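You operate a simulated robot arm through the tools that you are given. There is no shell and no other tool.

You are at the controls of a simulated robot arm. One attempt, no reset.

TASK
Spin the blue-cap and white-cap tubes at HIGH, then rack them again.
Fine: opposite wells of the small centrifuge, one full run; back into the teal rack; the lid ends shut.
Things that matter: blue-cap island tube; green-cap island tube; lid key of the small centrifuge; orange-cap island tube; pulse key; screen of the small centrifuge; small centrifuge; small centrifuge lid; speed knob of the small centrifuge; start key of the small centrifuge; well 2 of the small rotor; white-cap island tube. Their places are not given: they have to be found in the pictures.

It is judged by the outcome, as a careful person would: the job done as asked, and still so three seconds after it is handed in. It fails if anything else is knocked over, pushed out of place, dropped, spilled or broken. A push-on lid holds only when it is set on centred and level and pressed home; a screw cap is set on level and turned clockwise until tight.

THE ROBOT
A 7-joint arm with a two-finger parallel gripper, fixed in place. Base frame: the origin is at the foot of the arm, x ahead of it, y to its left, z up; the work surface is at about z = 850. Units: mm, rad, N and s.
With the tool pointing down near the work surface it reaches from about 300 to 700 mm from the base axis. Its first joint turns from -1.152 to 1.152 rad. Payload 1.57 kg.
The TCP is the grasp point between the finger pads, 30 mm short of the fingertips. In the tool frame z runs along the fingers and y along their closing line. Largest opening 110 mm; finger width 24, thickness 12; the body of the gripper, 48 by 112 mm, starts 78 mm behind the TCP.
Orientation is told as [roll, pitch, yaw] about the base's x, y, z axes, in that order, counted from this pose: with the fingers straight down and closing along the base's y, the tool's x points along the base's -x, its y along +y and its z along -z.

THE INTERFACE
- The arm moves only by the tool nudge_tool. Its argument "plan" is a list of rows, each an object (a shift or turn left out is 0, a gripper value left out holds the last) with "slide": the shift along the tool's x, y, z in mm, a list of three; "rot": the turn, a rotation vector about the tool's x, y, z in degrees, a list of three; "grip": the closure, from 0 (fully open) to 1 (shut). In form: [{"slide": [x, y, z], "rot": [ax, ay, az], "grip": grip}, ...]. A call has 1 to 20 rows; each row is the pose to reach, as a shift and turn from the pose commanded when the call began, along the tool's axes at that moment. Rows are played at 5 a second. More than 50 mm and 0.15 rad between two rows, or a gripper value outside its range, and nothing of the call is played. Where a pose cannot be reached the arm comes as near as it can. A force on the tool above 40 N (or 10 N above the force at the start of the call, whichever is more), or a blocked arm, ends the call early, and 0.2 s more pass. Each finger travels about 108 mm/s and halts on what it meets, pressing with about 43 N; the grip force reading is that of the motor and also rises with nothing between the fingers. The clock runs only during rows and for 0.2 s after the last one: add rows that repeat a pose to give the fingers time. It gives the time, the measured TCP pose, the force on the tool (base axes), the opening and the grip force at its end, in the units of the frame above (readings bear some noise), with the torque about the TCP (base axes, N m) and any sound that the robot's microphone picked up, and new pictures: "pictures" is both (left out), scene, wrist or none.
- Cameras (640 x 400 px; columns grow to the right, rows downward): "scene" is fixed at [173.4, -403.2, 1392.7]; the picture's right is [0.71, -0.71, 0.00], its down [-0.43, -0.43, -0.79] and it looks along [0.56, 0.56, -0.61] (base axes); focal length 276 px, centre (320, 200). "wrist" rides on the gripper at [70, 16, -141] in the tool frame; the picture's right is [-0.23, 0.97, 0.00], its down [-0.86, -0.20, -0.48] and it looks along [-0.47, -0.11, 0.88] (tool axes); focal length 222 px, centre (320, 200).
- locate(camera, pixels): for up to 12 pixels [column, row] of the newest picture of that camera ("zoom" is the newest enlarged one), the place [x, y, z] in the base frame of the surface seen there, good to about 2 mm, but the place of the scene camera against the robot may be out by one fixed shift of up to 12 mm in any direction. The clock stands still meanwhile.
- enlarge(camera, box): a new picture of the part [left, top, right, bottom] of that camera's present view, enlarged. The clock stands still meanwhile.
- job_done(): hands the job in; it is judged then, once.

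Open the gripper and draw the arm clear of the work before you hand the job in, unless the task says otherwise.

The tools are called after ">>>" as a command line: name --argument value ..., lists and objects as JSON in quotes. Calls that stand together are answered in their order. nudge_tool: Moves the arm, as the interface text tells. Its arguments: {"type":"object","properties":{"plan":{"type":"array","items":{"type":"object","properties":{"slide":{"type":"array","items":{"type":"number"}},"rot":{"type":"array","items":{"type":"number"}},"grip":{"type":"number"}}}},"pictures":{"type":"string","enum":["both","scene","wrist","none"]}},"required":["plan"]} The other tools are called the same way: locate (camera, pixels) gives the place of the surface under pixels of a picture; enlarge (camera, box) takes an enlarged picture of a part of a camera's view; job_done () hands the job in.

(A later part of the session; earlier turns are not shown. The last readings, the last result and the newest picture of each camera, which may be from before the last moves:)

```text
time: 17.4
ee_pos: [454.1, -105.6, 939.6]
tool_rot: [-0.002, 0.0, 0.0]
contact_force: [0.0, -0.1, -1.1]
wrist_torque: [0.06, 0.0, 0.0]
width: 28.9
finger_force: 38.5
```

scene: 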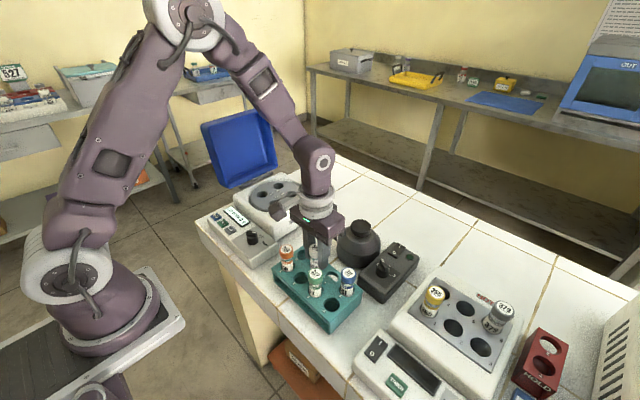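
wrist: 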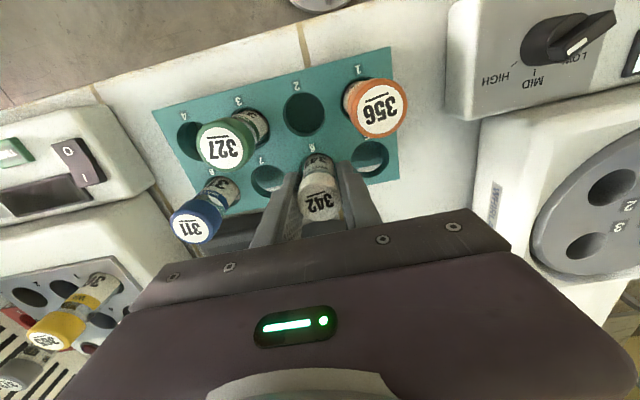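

The white cap is gripped (28.9 mm). I lift straight up 120 mm and check.

>>> nudge_tool --plan '[{"slide": [0, 0, -10], "grip": 0.9}, {"slide": [0, 0, -30], "grip": 0.9}, {"slide": [0, 0, -55], "grip": 0.9}, {"slide": [0, 0, -80], "grip": 0.9}, {"slide": [0, 0, -105], "grip": 0.9}, {"slide": [0, 0, -125], "grip": 0.9}, {"slide": [0, 0, -125], "grip": 0.9}]'

>>> enlarge --camera "scene" --box '[260, 170, 400, 300]'

>>> enlarge --camera "wrist" --box '[220, 80, 420, 260]'

```text
time: 19.0
ee_pos: [454.6, -106.8, 1065.5]
tool_rot: [0.0, 0.0, 0.0]
contact_force: [0.5, -0.3, -0.4]
wrist_torque: [0.01, 0.02, 0.02]
width: 28.7
finger_force: 38.2
```

scene: 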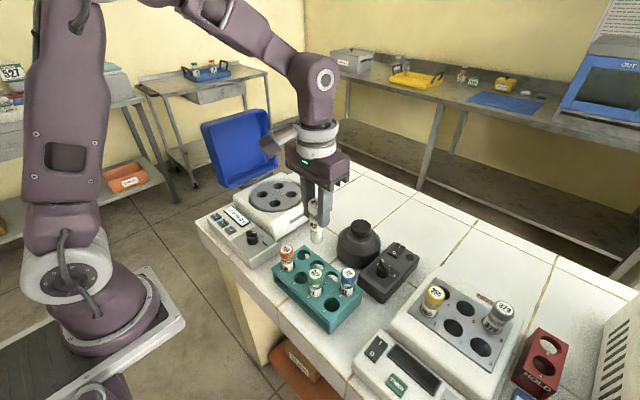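
wrist: 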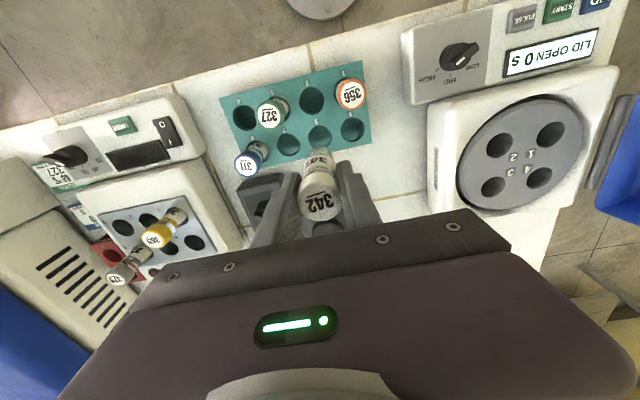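

```text
3.08 times, centred on (330, 235) of scene
```

zoom: 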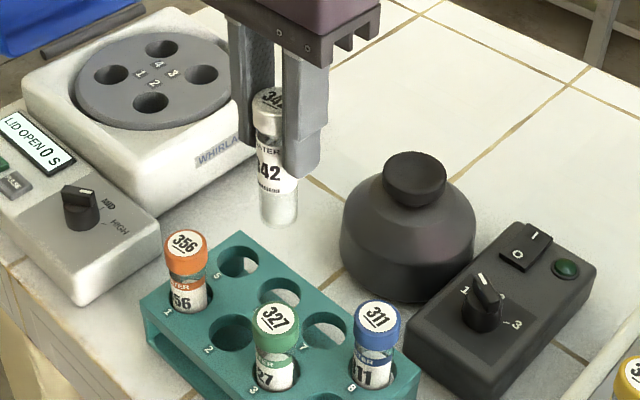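

```text
2.22 times, centred on (320, 170) of wrist
```

zoom: 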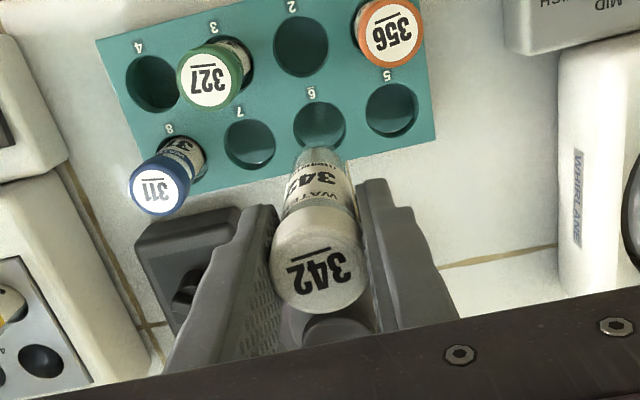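

The white tube hangs straight between the fingers and the knob reads HIGH. I carry it at z≈1065 to above well 4 (570,175).

>>> nudge_tool --plan '[{"slide": [-10, 28, 0], "grip": 0.9}, {"slide": [-24, 62, 0], "grip": 0.9}, {"slide": [-38, 98, 0], "grip": 0.9}, {"slide": [-53, 134, 0], "grip": 0.9}, {"slide": [-68, 170, 0], "grip": 0.9}, {"slide": [-83, 206, 0], "grip": 0.9}, {"slide": [-98, 242, 0], "grip": 0.9}, {"slide": [-110, 270, 0], "grip": 0.9}, {"slide": [-115.4, 282, 0], "grip": 0.9}, {"slide": [-115.4, 282, 0], "grip": 0.9}, {"slide": [-115.4, 282, 15], "grip": 0.9}, {"slide": [-115.4, 282, 30], "grip": 0.9}, {"slide": [-115.4, 282, 30], "grip": 0.9}]'

>>> enlarge --camera "scene" --box '[210, 110, 350, 240]'

>>> enlarge --camera "wrist" --box '[240, 60, 420, 230]'

```text
time: 21.8
ee_pos: [570.9, 173.9, 1034.3]
tool_rot: [0.002, -0.002, 0.001]
contact_force: [0.4, -0.4, 0.5]
wrist_torque: [0.01, 0.0, -0.01]
width: 28.5
finger_force: 38.8
```

scene: 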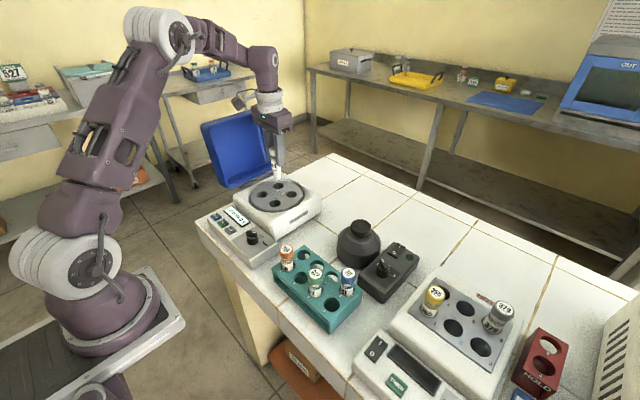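
wrist: 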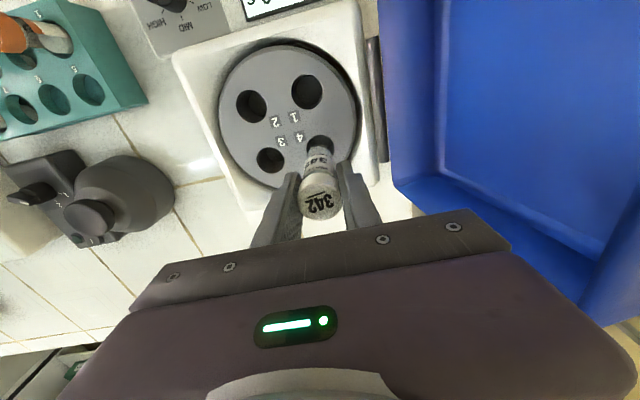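

```text
3.08 times, centred on (280, 175) of scene
```

zoom: 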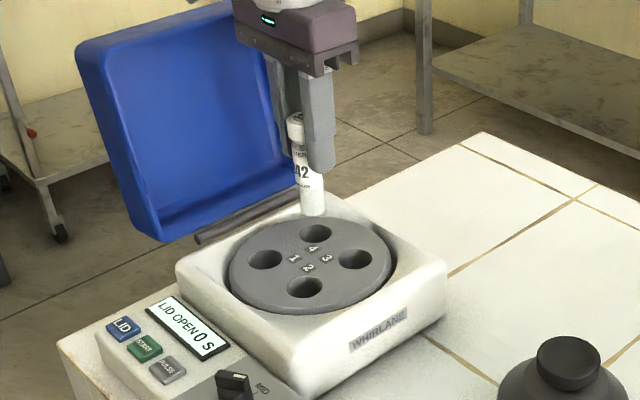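

```text
2.35 times, centred on (330, 145) of wrist
```

zoom: 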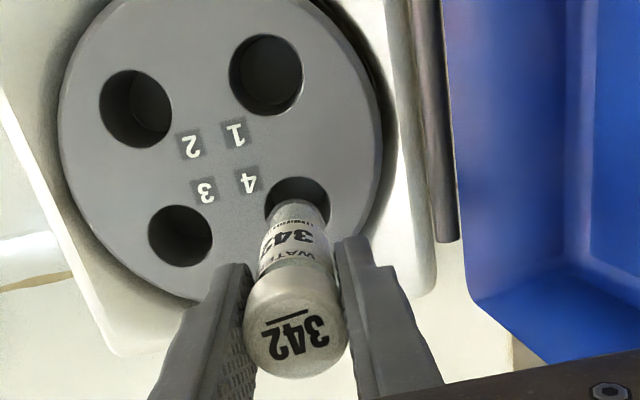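

I re-measure wells 1–3 from this view to confirm well 4's position.

>>> locate --camera "zoom" --pixels '[[226, 75], [306, 75], [266, 30], [266, 120], [96, 108], [176, 108], [136, 64], [136, 152], [144, 236], [216, 236], [180, 200], [180, 271]]'

>>> locate --camera "zoom" --pixels '[[262, 205], [333, 205], [297, 172], [293, 325], [290, 250], [292, 212], [245, 330], [343, 330]]'

```text
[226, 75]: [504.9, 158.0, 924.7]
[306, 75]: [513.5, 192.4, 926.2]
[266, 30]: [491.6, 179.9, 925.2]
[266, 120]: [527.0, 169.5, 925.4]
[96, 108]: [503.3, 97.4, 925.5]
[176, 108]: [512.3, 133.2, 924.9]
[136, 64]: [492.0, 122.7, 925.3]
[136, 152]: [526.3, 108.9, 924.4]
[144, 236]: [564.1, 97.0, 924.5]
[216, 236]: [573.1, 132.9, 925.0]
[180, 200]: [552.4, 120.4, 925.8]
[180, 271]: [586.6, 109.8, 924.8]
```

```text
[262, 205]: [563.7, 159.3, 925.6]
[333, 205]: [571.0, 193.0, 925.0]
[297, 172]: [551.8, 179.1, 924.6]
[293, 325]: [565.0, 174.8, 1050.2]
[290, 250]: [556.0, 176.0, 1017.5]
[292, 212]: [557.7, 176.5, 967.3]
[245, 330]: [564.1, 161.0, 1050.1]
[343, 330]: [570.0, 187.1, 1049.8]
```

Well 4 is confirmed at (569.7,174.6), and the tube is vertical over it. I lower it gently into the well.

>>> nudge_tool --plan '[{"slide": [-0.4, -0.3, 8], "grip": 0.9}, {"slide": [-0.4, -0.3, 16], "grip": 0.9}, {"slide": [-0.4, -0.3, 24], "grip": 0.9}, {"slide": [-0.4, -0.3, 32], "grip": 0.9}, {"slide": [-0.4, -0.3, 40], "grip": 0.9}, {"slide": [-0.4, -0.3, 48], "grip": 0.9}, {"slide": [-0.4, -0.3, 55], "grip": 0.9}, {"slide": [-0.4, -0.3, 60], "grip": 0.9}, {"slide": [-0.4, -0.3, 64], "grip": 0.9}, {"slide": [-0.4, -0.3, 67], "grip": 0.9}, {"slide": [-0.4, -0.3, 67], "grip": 0.9}]'

```text
time: 24.2
ee_pos: [570.9, 175.1, 966.4]
tool_rot: [0.0, 0.001, 0.0]
contact_force: [0.3, 0.8, -3.3]
wrist_torque: [0.02, -0.01, 0.03]
width: 28.5
finger_force: 38.6
```

scene: 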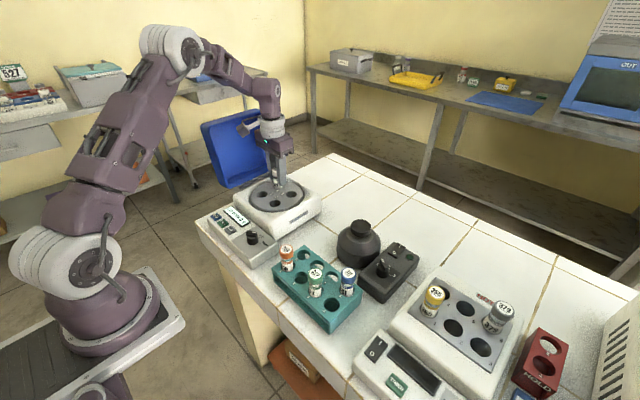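
wrist: 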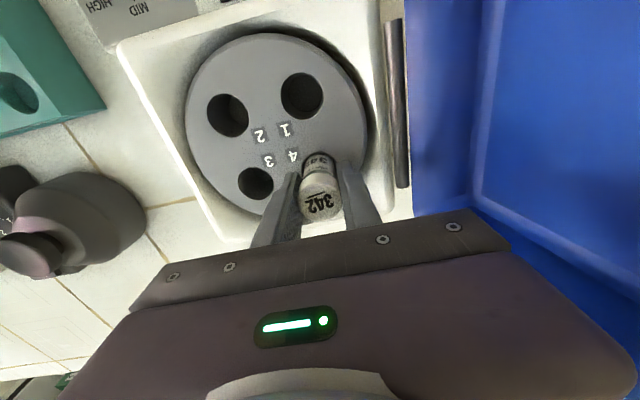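

The tube is in the well, with TCP at 966.4. I lower a further few mm to feel the floor before letting go.

>>> nudge_tool --plan '[{"slide": [0, 0, 1], "grip": 0.9}, {"slide": [0, 0, 2], "grip": 0.9}, {"slide": [0, 0, 3], "grip": 0.9}, {"slide": [0, 0, 3], "grip": 0.9}]' --pictures "none"

```text
time: 25.2
ee_pos: [572.7, 173.0, 965.2]
tool_rot: [0.001, 0.0, -0.001]
contact_force: [0.2, -0.3, -0.2]
wrist_torque: [0.09, 0.04, 0.04]
width: 28.7
finger_force: 38.5
```

No floor contact yet; I go down a little more in 1 mm steps.

>>> nudge_tool --plan '[{"slide": [0, 0, 1], "grip": 0.9}, {"slide": [0, 0, 2], "grip": 0.9}, {"slide": [0, 0, 3], "grip": 0.9}, {"slide": [0, 0, 3], "grip": 0.9}]' --pictures "none"

```text
time: 26.2
ee_pos: [570.3, 173.9, 963.2]
tool_rot: [0.002, -0.005, 0.0]
contact_force: [-2.6, -0.5, 32.8]
wrist_torque: [-0.03, 0.22, -0.1]
width: 28.6
finger_force: 38.9
```

Force of 33 N shows the tube is on the floor. I ease up, open the fingers gently and rise straight up.

>>> nudge_tool --plan '[{"slide": [0, 0, -1.5], "grip": 0.9}, {"slide": [0, 0, -1.5], "grip": 0.72}, {"slide": [0, 0, -1.5], "grip": 0.6}, {"slide": [0, 0, -1.5], "grip": 0.56}, {"slide": [0, 0, -15], "grip": 0.56}, {"slide": [0, 0, -40], "grip": 0.56}, {"slide": [0, 0, -75], "grip": 0.56}, {"slide": [0, 0, -110], "grip": 0.56}, {"slide": [0, 0, -135], "grip": 0.56}, {"slide": [0, 0, -135], "grip": 0.56}]'

>>> enlarge --camera "wrist" --box '[230, 50, 410, 210]'

```text
time: 28.4
ee_pos: [568.9, 173.1, 1097.7]
tool_rot: [0.001, 0.001, -0.001]
contact_force: [1.3, 0.5, 0.4]
wrist_torque: [0.01, 0.0, -0.05]
width: 48.4
finger_force: 0.0
```

scene: 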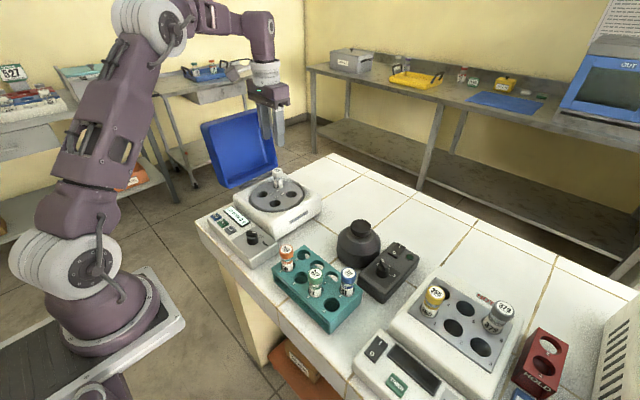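
wrist: 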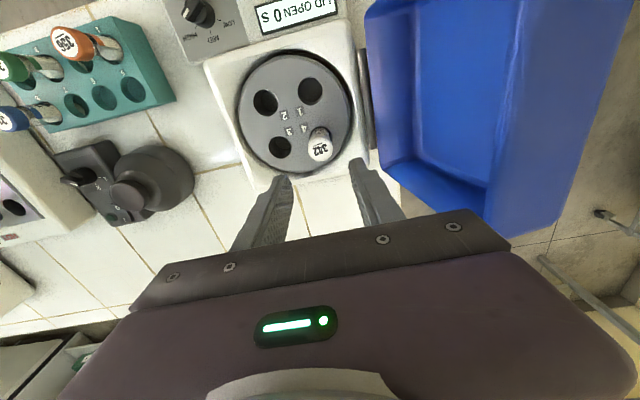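

```text
2.50 times, centred on (320, 130) of wrist
```

zoom: 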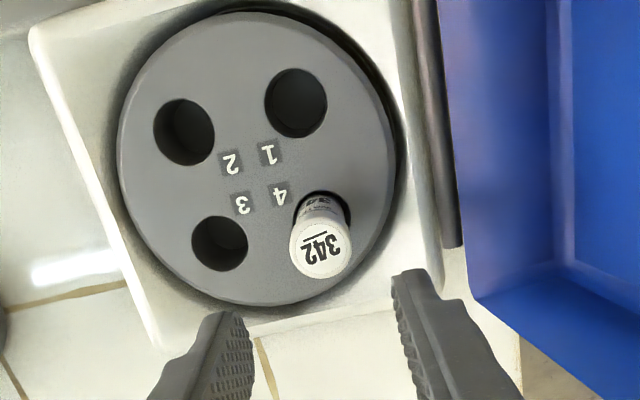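

White tube stands in well 4 and the rotor has not moved. I go to the blue tube at (452,-196), stopping above it at z≈1010.

>>> nudge_tool --plan '[{"slide": [12, -38, 0], "grip": 0.56}, {"slide": [25, -80, 0], "grip": 0.56}, {"slide": [38, -122, 0], "grip": 0.56}, {"slide": [52, -164, 0], "grip": 0.56}, {"slide": [65, -206, 0], "grip": 0.56}, {"slide": [78, -248, 0], "grip": 0.56}, {"slide": [92, -290, 0], "grip": 0.56}, {"slide": [105, -330, 0], "grip": 0.56}, {"slide": [115, -360, 0], "grip": 0.56}, {"slide": [117.5, -370.3, 20], "grip": 0.56}, {"slide": [117.5, -370.3, 50], "grip": 0.56}, {"slide": [117.5, -370.3, 86.6], "grip": 0.56}, {"slide": [117.5, -370.3, 86.6], "grip": 0.56}, {"slide": [117.5, -370.3, 86.6], "grip": 0.56}]'

>>> enlarge --camera "wrist" --box '[240, 110, 400, 230]'

```text
time: 31.4
ee_pos: [454.4, -197.9, 1012.1]
tool_rot: [0.001, -0.001, 0.0]
contact_force: [-0.7, -0.1, -0.6]
wrist_torque: [-0.03, 0.03, -0.01]
width: 48.3
finger_force: 0.0
```

scene: 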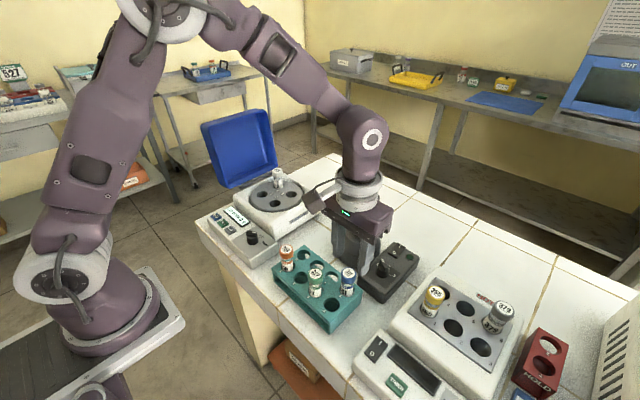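
wrist: 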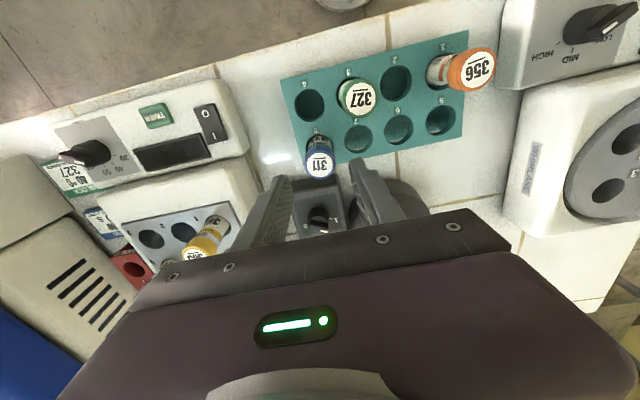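

```text
3.33 times, centred on (320, 170) of wrist
```

zoom: 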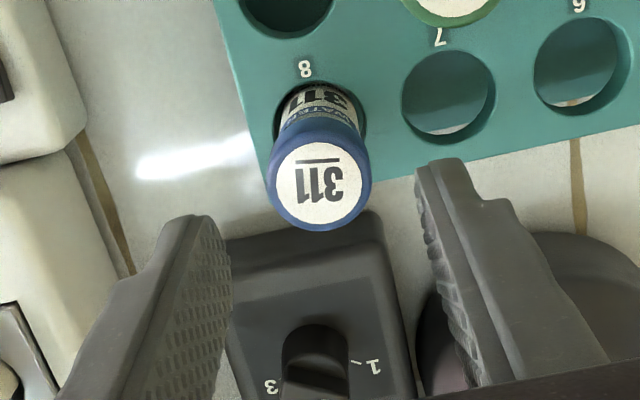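

I measure the blue cap and the black box's edge from here.

>>> locate --camera "zoom" --pixels '[[319, 188], [274, 188], [366, 188], [319, 150], [319, 224], [300, 240], [300, 270], [320, 330], [380, 240]]'

```text
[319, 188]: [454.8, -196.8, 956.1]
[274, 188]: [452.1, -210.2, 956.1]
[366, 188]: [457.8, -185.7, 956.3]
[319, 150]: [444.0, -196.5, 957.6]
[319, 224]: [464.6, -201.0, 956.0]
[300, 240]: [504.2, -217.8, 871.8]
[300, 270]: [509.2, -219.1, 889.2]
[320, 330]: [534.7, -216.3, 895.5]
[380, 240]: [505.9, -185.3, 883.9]
```

The blue cap lies almost exactly under the TCP (predicted zoom (322,191), seen (319,188)). I descend 70 mm and close on it.

>>> nudge_tool --plan '[{"slide": [0.6, -0.6, 25], "grip": 0.56}, {"slide": [0.6, -0.6, 48], "grip": 0.56}, {"slide": [0.6, -0.6, 63], "grip": 0.56}, {"slide": [0.6, -0.6, 70], "grip": 0.56}, {"slide": [0.6, -0.6, 70], "grip": 0.65}, {"slide": [0.6, -0.6, 70], "grip": 0.8}, {"slide": [0.6, -0.6, 70], "grip": 0.9}, {"slide": [0.6, -0.6, 70], "grip": 0.9}]'

```text
time: 33.2
ee_pos: [455.5, -196.5, 940.6]
tool_rot: [0.0, 0.0, -0.001]
contact_force: [-0.4, -0.3, -0.1]
wrist_torque: [0.0, -0.02, -0.01]
width: 28.5
finger_force: 37.7
```

scene: 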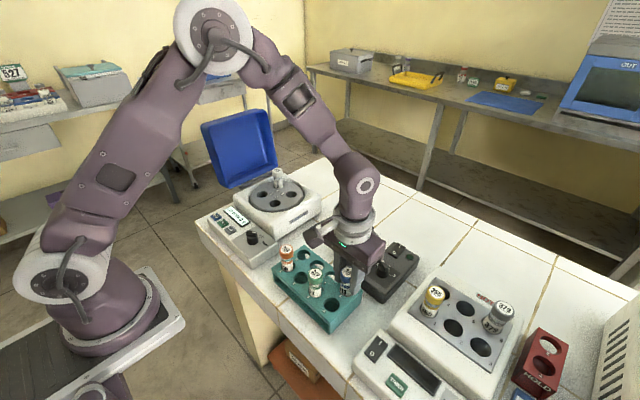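
wrist: 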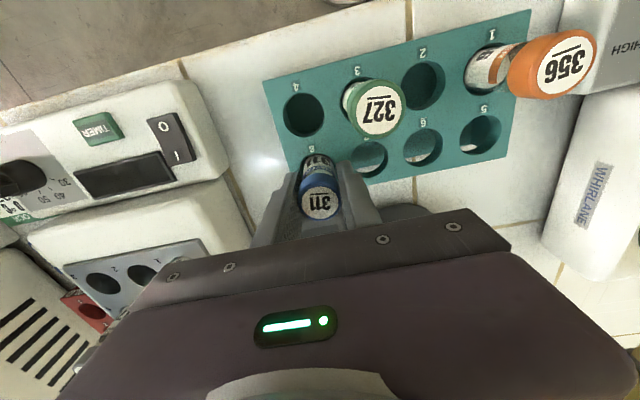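

Blue tube gripped (28.5 mm). I lift 125 mm and carry it to above well 2 (509,115).

>>> nudge_tool --plan '[{"slide": [0, 0, -10], "grip": 0.9}, {"slide": [0, 0, -35], "grip": 0.9}, {"slide": [0, 0, -65], "grip": 0.9}, {"slide": [0, 0, -95], "grip": 0.9}, {"slide": [0, 0, -125], "grip": 0.9}, {"slide": [-5, 30, -130], "grip": 0.9}, {"slide": [-12, 68, -130], "grip": 0.9}, {"slide": [-19, 106, -130], "grip": 0.9}, {"slide": [-26, 144, -130], "grip": 0.9}, {"slide": [-33, 182, -130], "grip": 0.9}, {"slide": [-40, 220, -130], "grip": 0.9}, {"slide": [-47, 258, -130], "grip": 0.9}, {"slide": [-53, 292, -130], "grip": 0.9}, {"slide": [-55.7, 311.7, -130], "grip": 0.9}, {"slide": [-55.7, 311.7, -110], "grip": 0.9}, {"slide": [-55.7, 311.7, -95], "grip": 0.9}, {"slide": [-55.7, 311.7, -95], "grip": 0.9}]'

>>> enlarge --camera "wrist" --box '[240, 80, 420, 230]'

>>> enlarge --camera "scene" --box '[210, 130, 350, 260]'

```text
time: 36.8
ee_pos: [508.6, 117.3, 1035.7]
tool_rot: [0.0, -0.001, 0.001]
contact_force: [-0.4, 0.5, 0.2]
wrist_torque: [0.01, 0.01, 0.0]
width: 28.5
finger_force: 38.4
```

scene: 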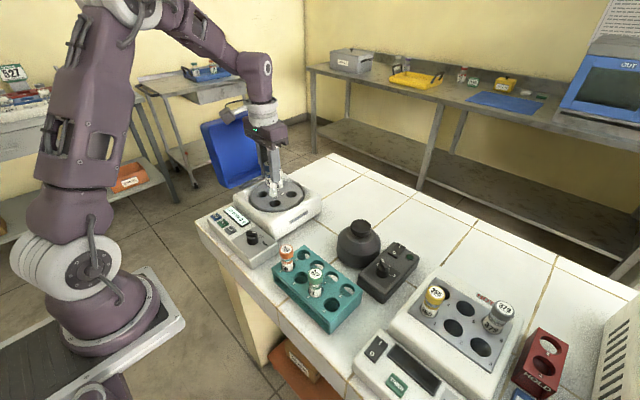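
wrist: 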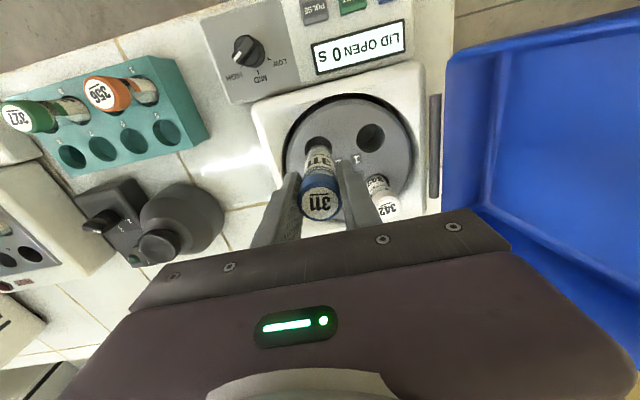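

```text
2.67 times, centred on (330, 155) of wrist
```

zoom: 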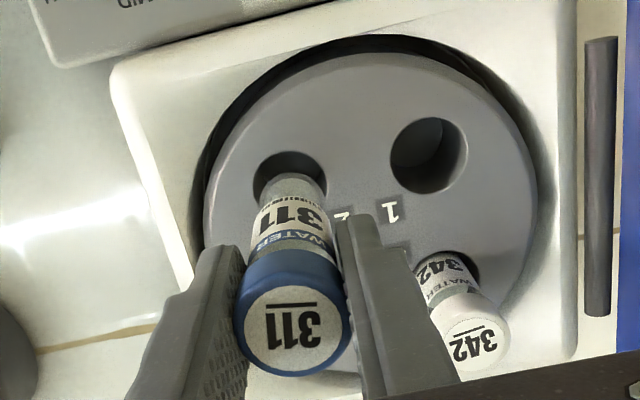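

```text
3.08 times, centred on (280, 195) of scene
```

zoom: 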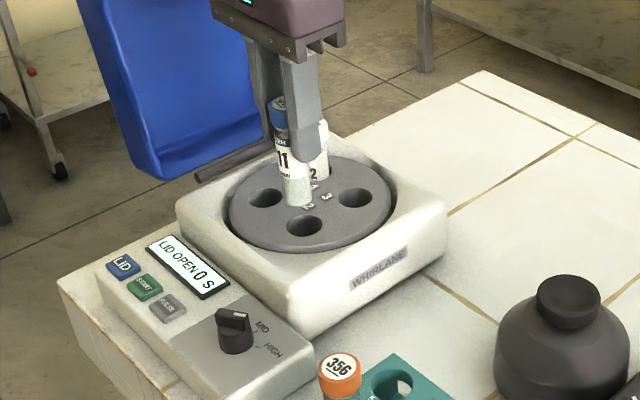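

I check the blue tube's position against well 2's rim in the wrist picture.

>>> locate --camera "wrist" --pixels '[[303.5, 147.5], [334, 147.5], [318.8, 135.5], [319.1, 162.5], [319.5, 149.5], [319.9, 203], [300.5, 200], [340, 200], [317, 175], [315, 148.5], [326, 148.5]]'

>>> locate --camera "wrist" --pixels '[[355, 138.5], [387, 138.5], [371, 122.5], [371, 154], [289, 160], [409, 150], [350, 115]]'

```text
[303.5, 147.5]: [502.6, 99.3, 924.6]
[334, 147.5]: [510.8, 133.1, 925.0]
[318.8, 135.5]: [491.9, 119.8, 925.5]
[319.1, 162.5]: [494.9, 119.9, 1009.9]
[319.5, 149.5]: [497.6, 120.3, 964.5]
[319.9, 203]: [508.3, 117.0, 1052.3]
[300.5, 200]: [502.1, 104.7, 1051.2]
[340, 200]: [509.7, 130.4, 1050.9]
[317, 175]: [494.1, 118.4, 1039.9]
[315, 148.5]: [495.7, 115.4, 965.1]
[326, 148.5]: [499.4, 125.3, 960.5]
```

```text
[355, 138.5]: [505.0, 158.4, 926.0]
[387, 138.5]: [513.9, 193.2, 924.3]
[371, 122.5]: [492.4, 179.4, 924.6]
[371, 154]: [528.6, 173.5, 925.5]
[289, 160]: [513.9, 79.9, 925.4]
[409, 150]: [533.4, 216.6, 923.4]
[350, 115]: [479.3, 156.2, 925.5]
```

The tube is within ~1 mm of well 2's centre. I correct by (+0.4,-0.8) mm and lower it.

>>> nudge_tool --plan '[{"slide": [-0.4, -0.8, 8], "grip": 0.9}, {"slide": [-0.4, -0.8, 16], "grip": 0.9}, {"slide": [-0.4, -0.8, 24], "grip": 0.9}, {"slide": [-0.4, -0.8, 32], "grip": 0.9}, {"slide": [-0.4, -0.8, 40], "grip": 0.9}, {"slide": [-0.4, -0.8, 48], "grip": 0.9}, {"slide": [-0.4, -0.8, 56], "grip": 0.9}, {"slide": [-0.4, -0.8, 62], "grip": 0.9}, {"slide": [-0.4, -0.8, 67], "grip": 0.9}, {"slide": [-0.4, -0.8, 70], "grip": 0.9}, {"slide": [-0.4, -0.8, 70], "grip": 0.9}]'

```text
time: 39.2
ee_pos: [508.2, 115.0, 965.2]
tool_rot: [-0.001, 0.0, -0.001]
contact_force: [1.5, -0.1, -0.7]
wrist_torque: [0.01, -0.13, -0.03]
width: 28.6
finger_force: 38.3
```

scene: 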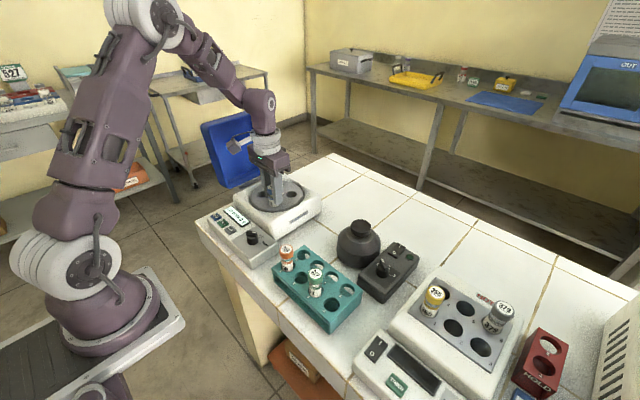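
wrist: 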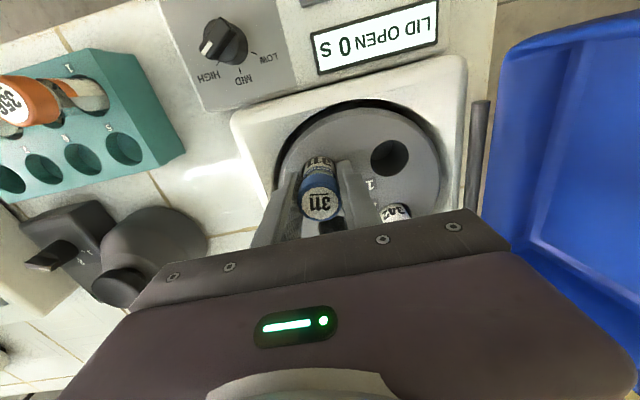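

The blue tube has gone into well 2 without side force. I lower the last couple of mm to feel the floor.

>>> nudge_tool --plan '[{"slide": [0, 0, 1], "grip": 0.9}, {"slide": [0, 0, 1.8], "grip": 0.9}, {"slide": [0, 0, 2.4], "grip": 0.9}, {"slide": [0, 0, 2.4], "grip": 0.9}]' --pictures "none"

```text
time: 40.2
ee_pos: [510.1, 114.1, 963.6]
tool_rot: [0.001, -0.003, -0.002]
contact_force: [-3.9, 0.4, 31.6]
wrist_torque: [0.0, 0.39, 0.03]
width: 28.4
finger_force: 38.7
```

31.6 N upward: it is on the floor. I ease up, release, and rise clear.

>>> nudge_tool --plan '[{"slide": [0, 0, -1.3], "grip": 0.9}, {"slide": [0, 0, -1.3], "grip": 0.72}, {"slide": [0, 0, -1.3], "grip": 0.6}, {"slide": [0, 0, -1.3], "grip": 0.56}, {"slide": [0, 0, -15], "grip": 0.56}, {"slide": [0, 0, -40], "grip": 0.56}, {"slide": [0, 0, -75], "grip": 0.56}, {"slide": [0, 0, -115], "grip": 0.56}, {"slide": [0, 0, -155], "grip": 0.56}, {"slide": [0, 0, -195], "grip": 0.56}, {"slide": [0, 0, -195], "grip": 0.56}]'

>>> enlarge --camera "scene" --box '[195, 90, 335, 240]'

```text
time: 42.6
ee_pos: [511.8, 116.7, 1156.0]
tool_rot: [0.001, 0.0, 0.0]
contact_force: [0.9, 0.3, 0.2]
wrist_torque: [0.01, -0.01, -0.02]
width: 48.2
finger_force: 0.0
```

scene: 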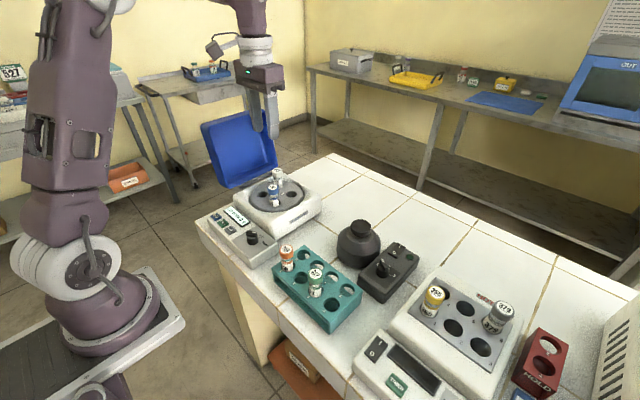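
wrist: 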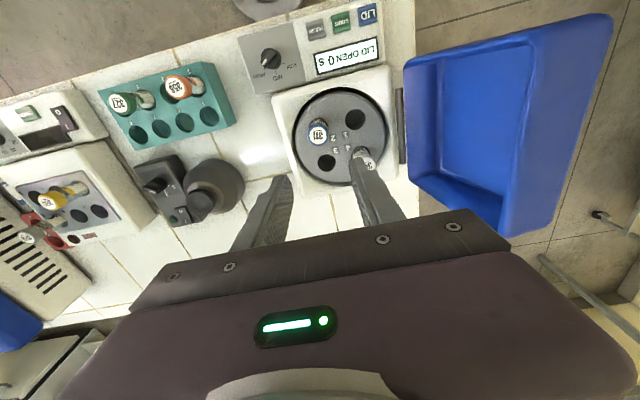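

```text
2.67 times, centred on (265, 165) of scene
```

zoom: 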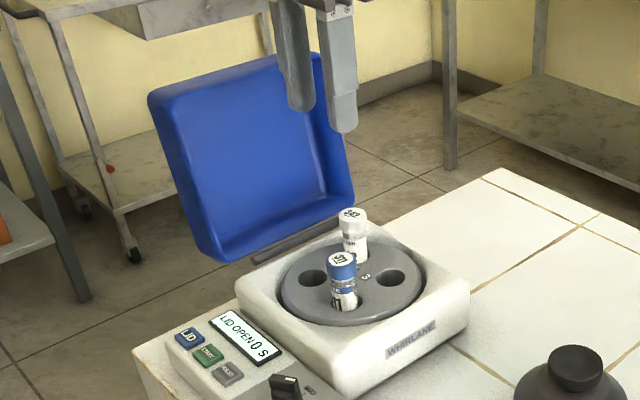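

Both tubes are in opposite wells 2 and 4. Now I measure the lid thoroughly to plan closing it from behind.

>>> locate --camera "wrist" --pixels '[[530, 40], [570, 30], [600, 22], [590, 100], [575, 150], [555, 190], [540, 120], [530, 215], [545, 228], [500, 120], [410, 100], [415, 170]]'

>>> locate --camera "zoom" --pixels '[[152, 95], [270, 57], [215, 77], [156, 100], [218, 258], [350, 205], [340, 130], [210, 150], [240, 75], [330, 235], [260, 256], [300, 57]]'

```text
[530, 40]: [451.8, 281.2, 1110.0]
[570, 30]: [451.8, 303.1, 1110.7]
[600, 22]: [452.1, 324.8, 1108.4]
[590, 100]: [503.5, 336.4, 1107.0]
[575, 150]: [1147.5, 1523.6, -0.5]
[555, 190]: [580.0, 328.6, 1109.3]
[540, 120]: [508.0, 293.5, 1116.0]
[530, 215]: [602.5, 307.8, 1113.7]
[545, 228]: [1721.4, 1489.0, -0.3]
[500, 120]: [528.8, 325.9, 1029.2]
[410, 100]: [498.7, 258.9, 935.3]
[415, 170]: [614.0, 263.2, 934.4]
```

```text
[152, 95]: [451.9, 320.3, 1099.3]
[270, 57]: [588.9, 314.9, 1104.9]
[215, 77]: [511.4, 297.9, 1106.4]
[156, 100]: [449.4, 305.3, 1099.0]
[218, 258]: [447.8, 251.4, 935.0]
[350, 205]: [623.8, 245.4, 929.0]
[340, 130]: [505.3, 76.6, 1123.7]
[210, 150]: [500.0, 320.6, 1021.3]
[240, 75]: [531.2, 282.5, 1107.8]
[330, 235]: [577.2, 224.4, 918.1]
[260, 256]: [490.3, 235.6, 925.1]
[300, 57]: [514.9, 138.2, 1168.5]
```

The open lid spans x≈449–630, leans back ~10°, top wall at z≈1110, outer back at y≈337. I close the fingers and go up and over the lid to stand behind it at y≈377.

>>> nudge_tool --plan '[{"slide": [0, 0, -40], "grip": 0.8}, {"slide": [0, 15, -60], "grip": 1.0}, {"slide": [0, 60, -60], "grip": 1.0}, {"slide": [0, 105, -60], "grip": 1.0}, {"slide": [0, 150, -60], "grip": 1.0}, {"slide": [0, 195, -60], "grip": 1.0}, {"slide": [0, 235, -60], "grip": 1.0}, {"slide": [0, 262, -60], "grip": 1.0}, {"slide": [0, 262, -60], "grip": 1.0}]'

```text
time: 44.6
ee_pos: [484.3, 315.2, 1194.8]
tool_rot: [0.0, 0.0, 0.001]
contact_force: [0.9, 0.9, 1.1]
wrist_torque: [-0.02, -0.01, 0.03]
width: 0.0
finger_force: 21.2
out of reach, approached as far as the arm can: row 6, 7, 8, 9
```

scene: 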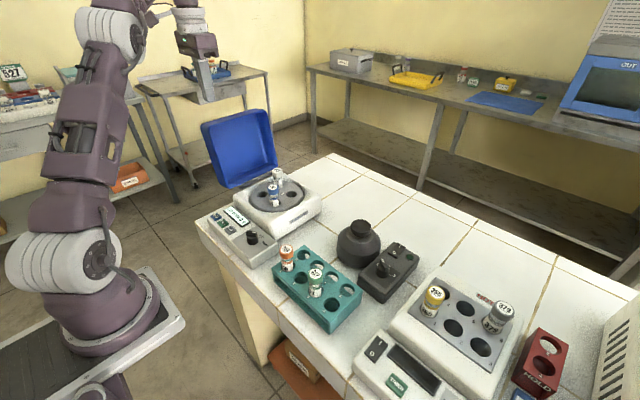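
wrist: 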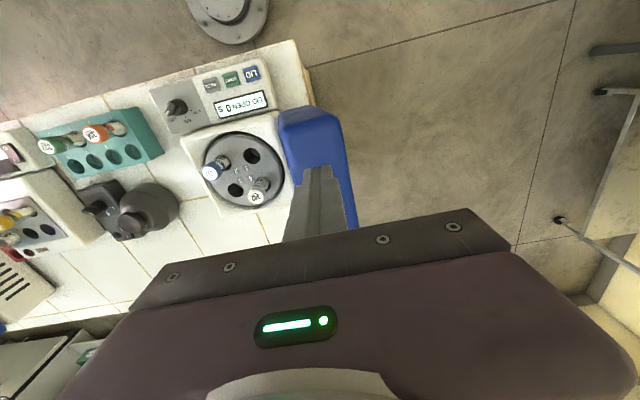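

The reach is limited at this height (radius ≈577). I shift toward the base (-x) by 50 mm to see from which reference the arm counts and get within reach.

>>> nudge_tool --plan '[{"slide": [25, 0, 0], "grip": 1.0}, {"slide": [50, 0, 0], "grip": 1.0}, {"slide": [50, 0, 0], "grip": 1.0}]' --pictures "none"

```text
time: 45.4
ee_pos: [434.7, 314.0, 1195.6]
tool_rot: [0.0, -0.001, 0.001]
contact_force: [-0.9, -0.1, 0.0]
wrist_torque: [0.02, -0.02, 0.02]
width: 0.0
finger_force: 21.0
```

The reference is the reached pose. I move to (435,374), descend to TCP z≈1115 beside the lid's near edge, then shift to x≈480 behind the lid.

>>> nudge_tool --plan '[{"slide": [0, 30, 0], "grip": 1.0}, {"slide": [0, 62, 0], "grip": 1.0}, {"slide": [0, 62, 40], "grip": 1.0}, {"slide": [0, 62, 80], "grip": 1.0}, {"slide": [-25, 62, 85], "grip": 1.0}, {"slide": [-50, 62, 85], "grip": 1.0}, {"slide": [-50, 62, 85], "grip": 1.0}]'

>>> enlarge --camera "scene" --box '[170, 60, 320, 240]'

```text
time: 47.0
ee_pos: [483.9, 374.3, 1107.0]
tool_rot: [0.001, 0.001, 0.001]
contact_force: [0.4, 0.0, -0.3]
wrist_torque: [-0.01, 0.02, -0.01]
width: 0.0
finger_force: 21.0
```

scene: 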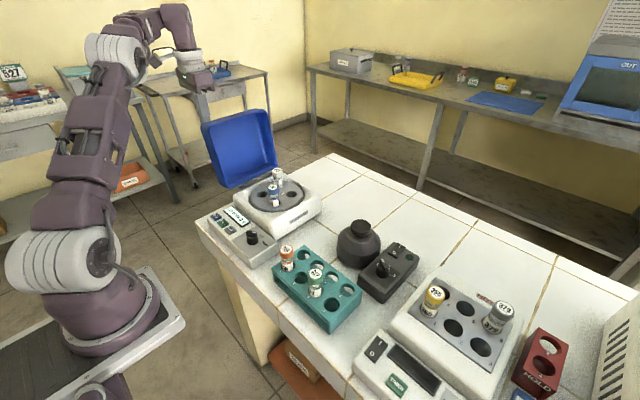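
wrist: 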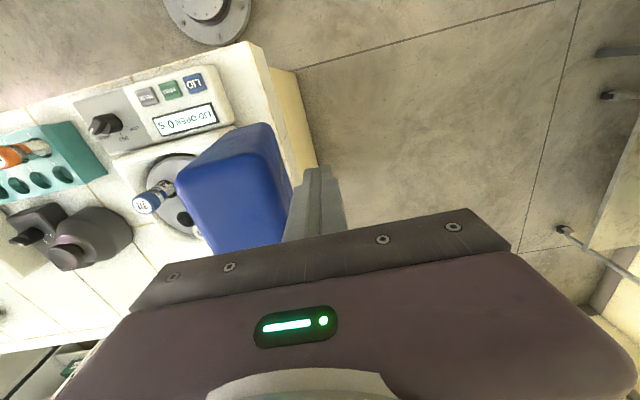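

```text
2.22 times, centred on (245, 150) of scene
```

zoom: 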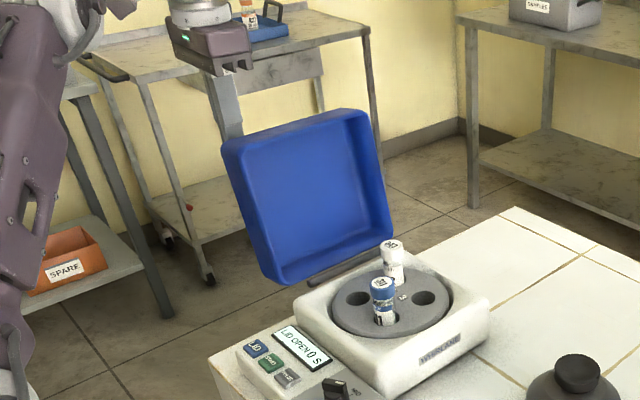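

The closed fingers are behind the lid. I push slowly in -y and watch.

>>> nudge_tool --plan '[{"slide": [0, -10, 0], "grip": 1.0}, {"slide": [0, -20, 0], "grip": 1.0}, {"slide": [0, -28, 0], "grip": 1.0}, {"slide": [0, -36, 0], "grip": 1.0}, {"slide": [0, -44, 0], "grip": 1.0}, {"slide": [0, -52, 0], "grip": 1.0}, {"slide": [0, -52, 0], "grip": 1.0}]'

>>> enlarge --camera "scene" --box '[170, 60, 320, 240]'

```text
time: 48.3
ee_pos: [483.6, 329.6, 1113.0]
tool_rot: [0.009, -0.011, 0.001]
contact_force: [-0.1, 0.2, 4.5]
wrist_torque: [-0.06, 0.06, 0.02]
width: 0.0
finger_force: 20.7
stopped in row 6: the force on the tool passed its limit at 44 N (the readings are from after the stop); the commanded pose is now the measured one
```

scene: 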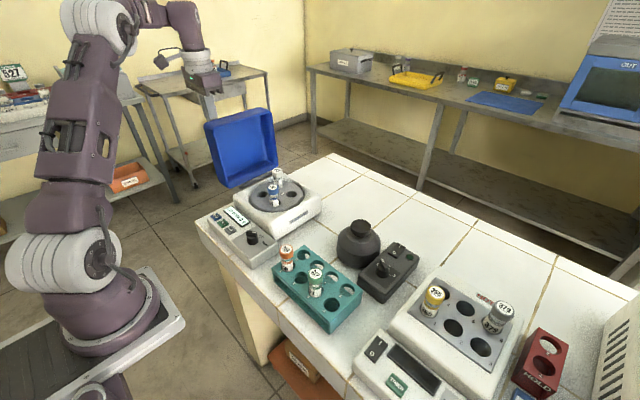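
wrist: 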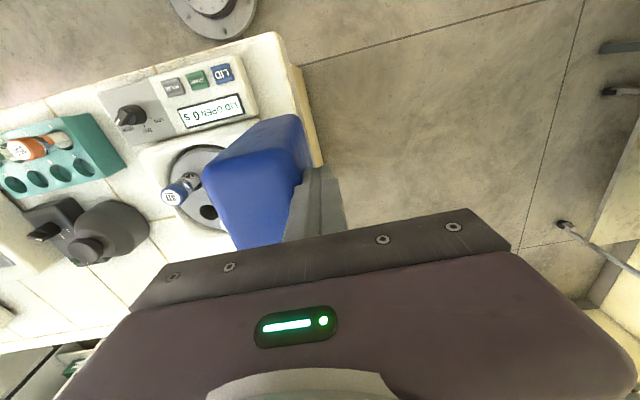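

```text
2.22 times, centred on (245, 150) of scene
```

zoom: 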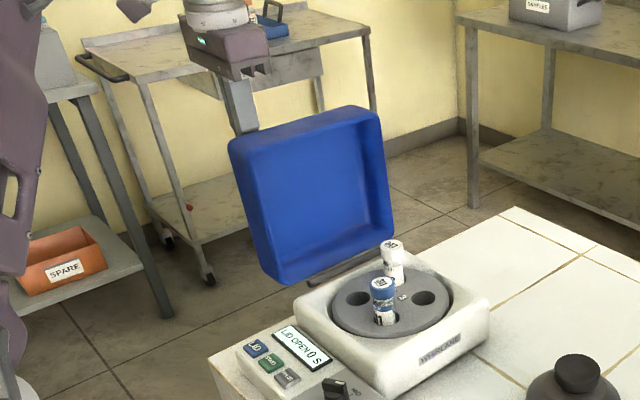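

The lid swung a few degrees and the brisk push reached 44 N; it stays where it was left, so it seems damped. I continue slower.

>>> nudge_tool --plan '[{"slide": [0, -3, 0], "grip": 1.0}, {"slide": [0, -6, 0], "grip": 1.0}, {"slide": [0, -9, 0], "grip": 1.0}, {"slide": [0, -12, 0], "grip": 1.0}, {"slide": [0, -15, 0], "grip": 1.0}, {"slide": [0, -18, 0], "grip": 1.0}, {"slide": [0, -21, 0], "grip": 1.0}, {"slide": [0, -24, 0], "grip": 1.0}, {"slide": [0, -27, 0], "grip": 1.0}, {"slide": [0, -30, 0], "grip": 1.0}]'

```text
time: 49.2
ee_pos: [482.9, 322.4, 1115.6]
tool_rot: [0.017, -0.015, 0.002]
contact_force: [-1.7, 0.8, 2.8]
wrist_torque: [-0.07, 0.06, -0.01]
width: 0.3
finger_force: 21.2
stopped in row 4: the force on the tool passed its limit at 42 N (the readings are from after the stop); the commanded pose is now the measured one
```

scene: 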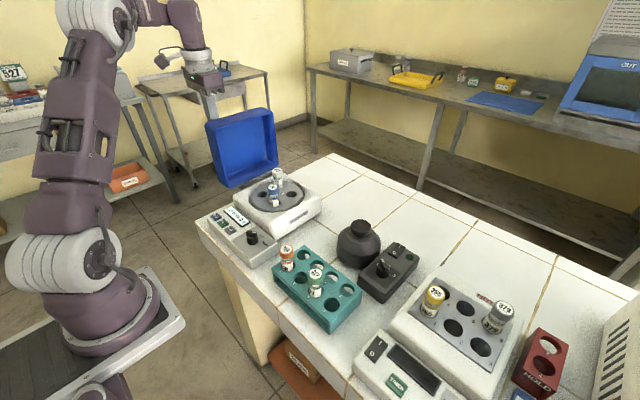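
wrist: 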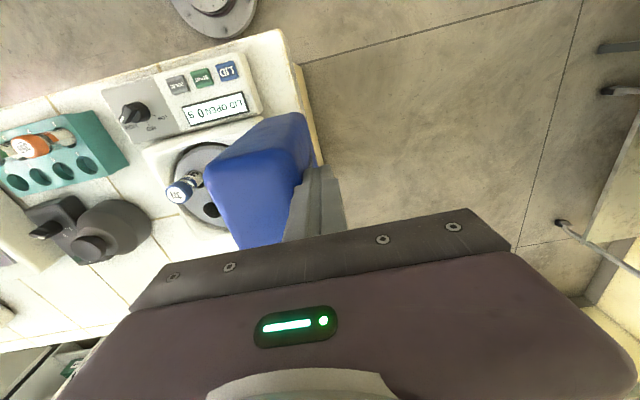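

The lid is moving, but the finger is dragged upward with it. I follow the arc (−y with a little +z) in smaller steps.

>>> nudge_tool --plan '[{"slide": [0, -2, -0.7], "grip": 1.0}, {"slide": [0, -4, -1.4], "grip": 1.0}, {"slide": [0, -6, -2.1], "grip": 1.0}, {"slide": [0, -8, -2.8], "grip": 1.0}]' --pictures "none"

```text
time: 50.2
ee_pos: [484.0, 316.2, 1116.9]
tool_rot: [0.018, -0.013, 0.004]
contact_force: [-4.4, 5.6, 7.5]
wrist_torque: [0.16, 0.15, -0.05]
width: 0.1
finger_force: 20.4
```

The gentler arc-following push works with ~6 N. I continue along the arc in 3 mm steps.

>>> nudge_tool --plan '[{"slide": [0, -3, -1.2], "grip": 1.0}, {"slide": [0, -6, -2.3], "grip": 1.0}, {"slide": [0, -9, -3.4], "grip": 1.0}, {"slide": [0, -12, -4.4], "grip": 1.0}, {"slide": [0, -15, -5.3], "grip": 1.0}, {"slide": [0, -18, -6.2], "grip": 1.0}, {"slide": [0, -21, -7], "grip": 1.0}, {"slide": [0, -24, -7.8], "grip": 1.0}, {"slide": [0, -27, -8.5], "grip": 1.0}, {"slide": [0, -30, -9.1], "grip": 1.0}, {"slide": [0, -33, -9.7], "grip": 1.0}, {"slide": [0, -36, -10.3], "grip": 1.0}]'

>>> enlarge --camera "scene" --box '[170, 60, 320, 240]'

```text
time: 52.8
ee_pos: [482.9, 277.5, 1127.8]
tool_rot: [0.014, -0.014, 0.001]
contact_force: [1.1, 2.4, -1.1]
wrist_torque: [0.05, -0.03, -0.03]
width: 0.2
finger_force: 21.3
```

scene: 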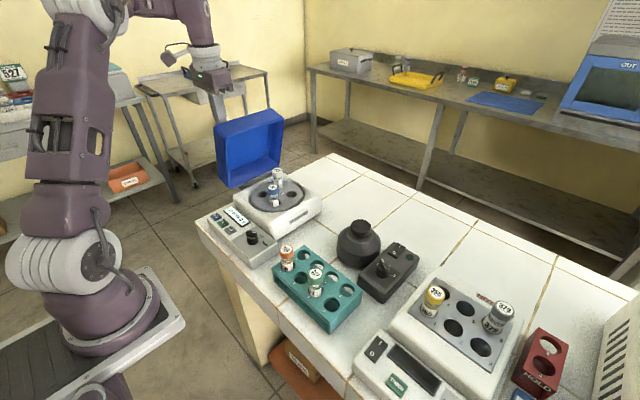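
wrist: 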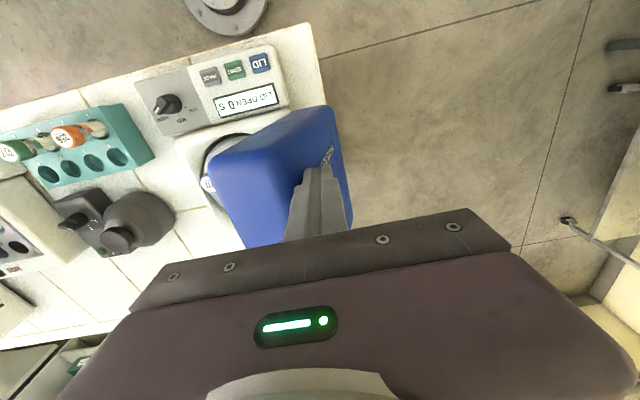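

```text
2.22 times, centred on (245, 150) of scene
```

zoom: 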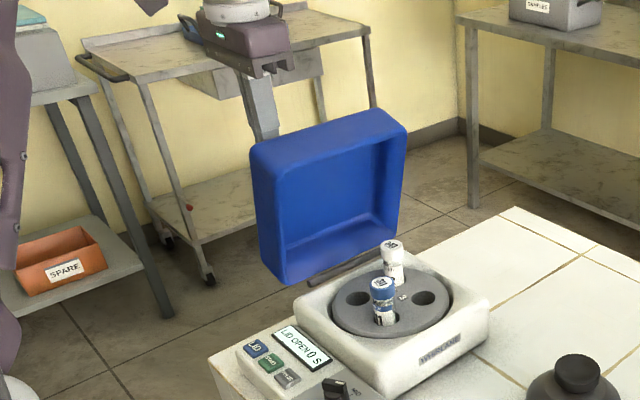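

The lid is now close to balance, leaning forward slightly. I continue along the arc, 4 mm per step.

>>> nudge_tool --plan '[{"slide": [0, -4, -0.6], "grip": 1.0}, {"slide": [0, -8, -1.1], "grip": 1.0}, {"slide": [0, -12, -1.5], "grip": 1.0}, {"slide": [0, -16, -1.7], "grip": 1.0}, {"slide": [0, -20, -1.9], "grip": 1.0}, {"slide": [0, -24, -1.9], "grip": 1.0}, {"slide": [0, -28, -1.9], "grip": 1.0}, {"slide": [0, -32, -1.8], "grip": 1.0}, {"slide": [0, -36, -1.5], "grip": 1.0}, {"slide": [0, -40, -1.3], "grip": 1.0}]'

>>> enlarge --camera "scene" --box '[170, 60, 320, 240]'

```text
time: 55.0
ee_pos: [483.5, 237.4, 1128.9]
tool_rot: [0.015, -0.018, 0.001]
contact_force: [-0.2, 1.3, -0.5]
wrist_torque: [0.06, -0.02, 0.01]
width: 0.1
finger_force: 21.4
```

scene: 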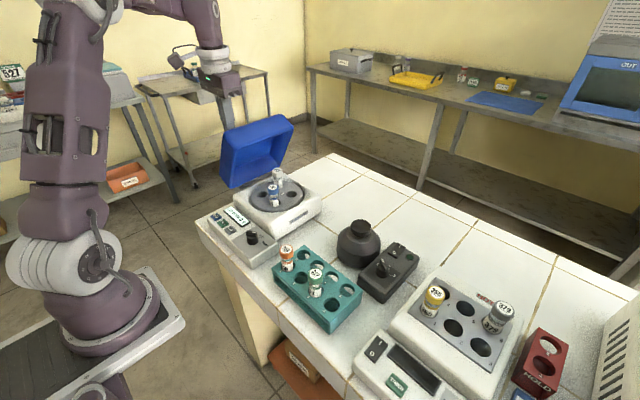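
wrist: 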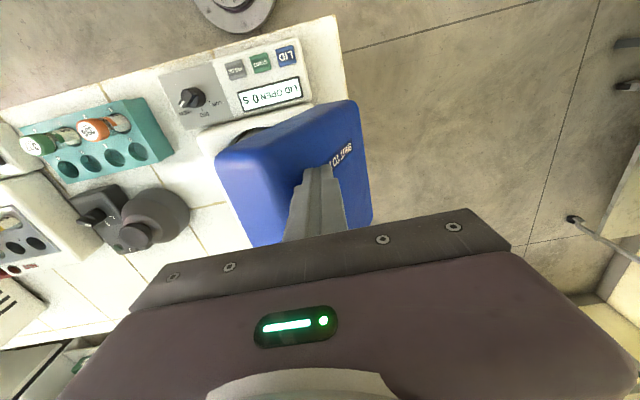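

```text
2.22 times, centred on (245, 150) of scene
```

zoom: 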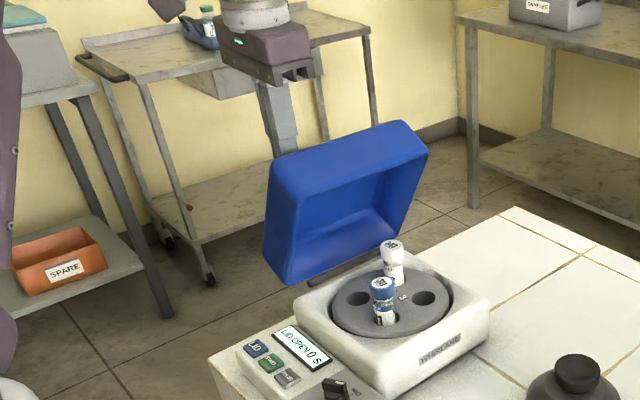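

The lid follows the finger without falling. I keep going along the arc, now with a gentle descent.

>>> nudge_tool --plan '[{"slide": [0, -4, 0.4], "grip": 1.0}, {"slide": [0, -8, 0.9], "grip": 1.0}, {"slide": [0, -12, 1.5], "grip": 1.0}, {"slide": [0, -16, 2.2], "grip": 1.0}, {"slide": [0, -20, 3], "grip": 1.0}, {"slide": [0, -24, 3.9], "grip": 1.0}, {"slide": [0, -28, 4.9], "grip": 1.0}, {"slide": [0, -32, 6], "grip": 1.0}, {"slide": [0, -36, 7.2], "grip": 1.0}, {"slide": [0, -40, 8.5], "grip": 1.0}, {"slide": [0, -44, 10], "grip": 1.0}]'

>>> enlarge --camera "scene" --box '[170, 60, 320, 240]'

```text
time: 57.4
ee_pos: [482.9, 195.3, 1118.1]
tool_rot: [0.017, -0.014, 0.001]
contact_force: [-0.8, 1.6, -0.5]
wrist_torque: [0.08, 0.02, -0.07]
width: 0.2
finger_force: 21.6
```

scene: 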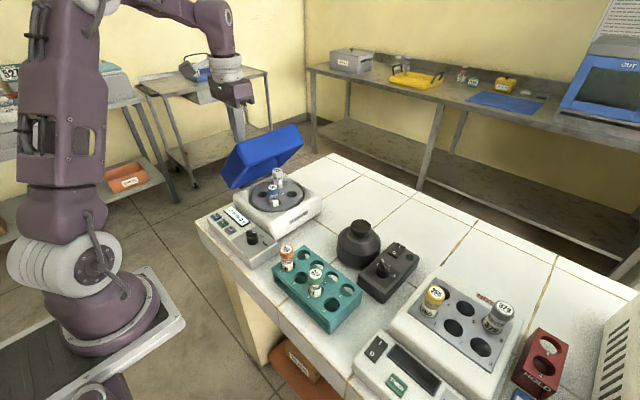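
wrist: 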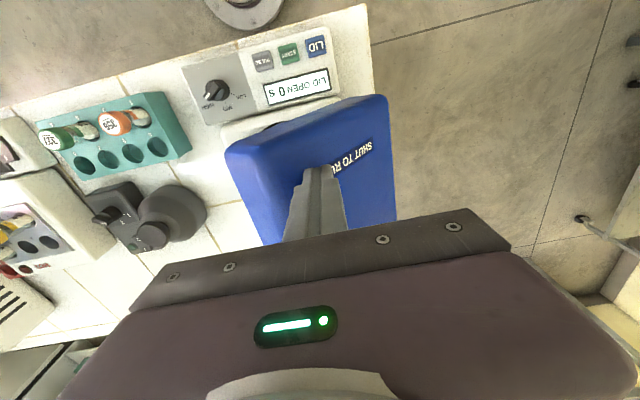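

```text
2.22 times, centred on (245, 150) of scene
```

zoom: 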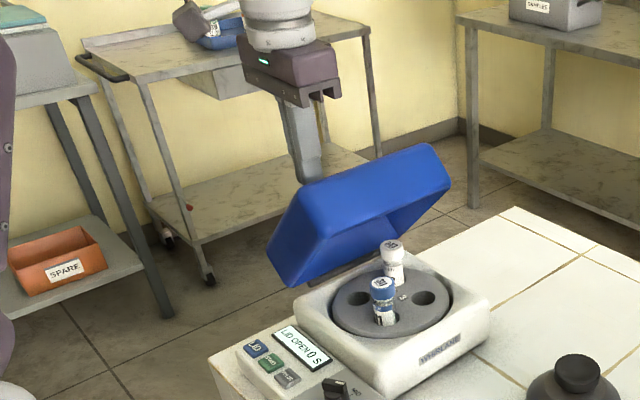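

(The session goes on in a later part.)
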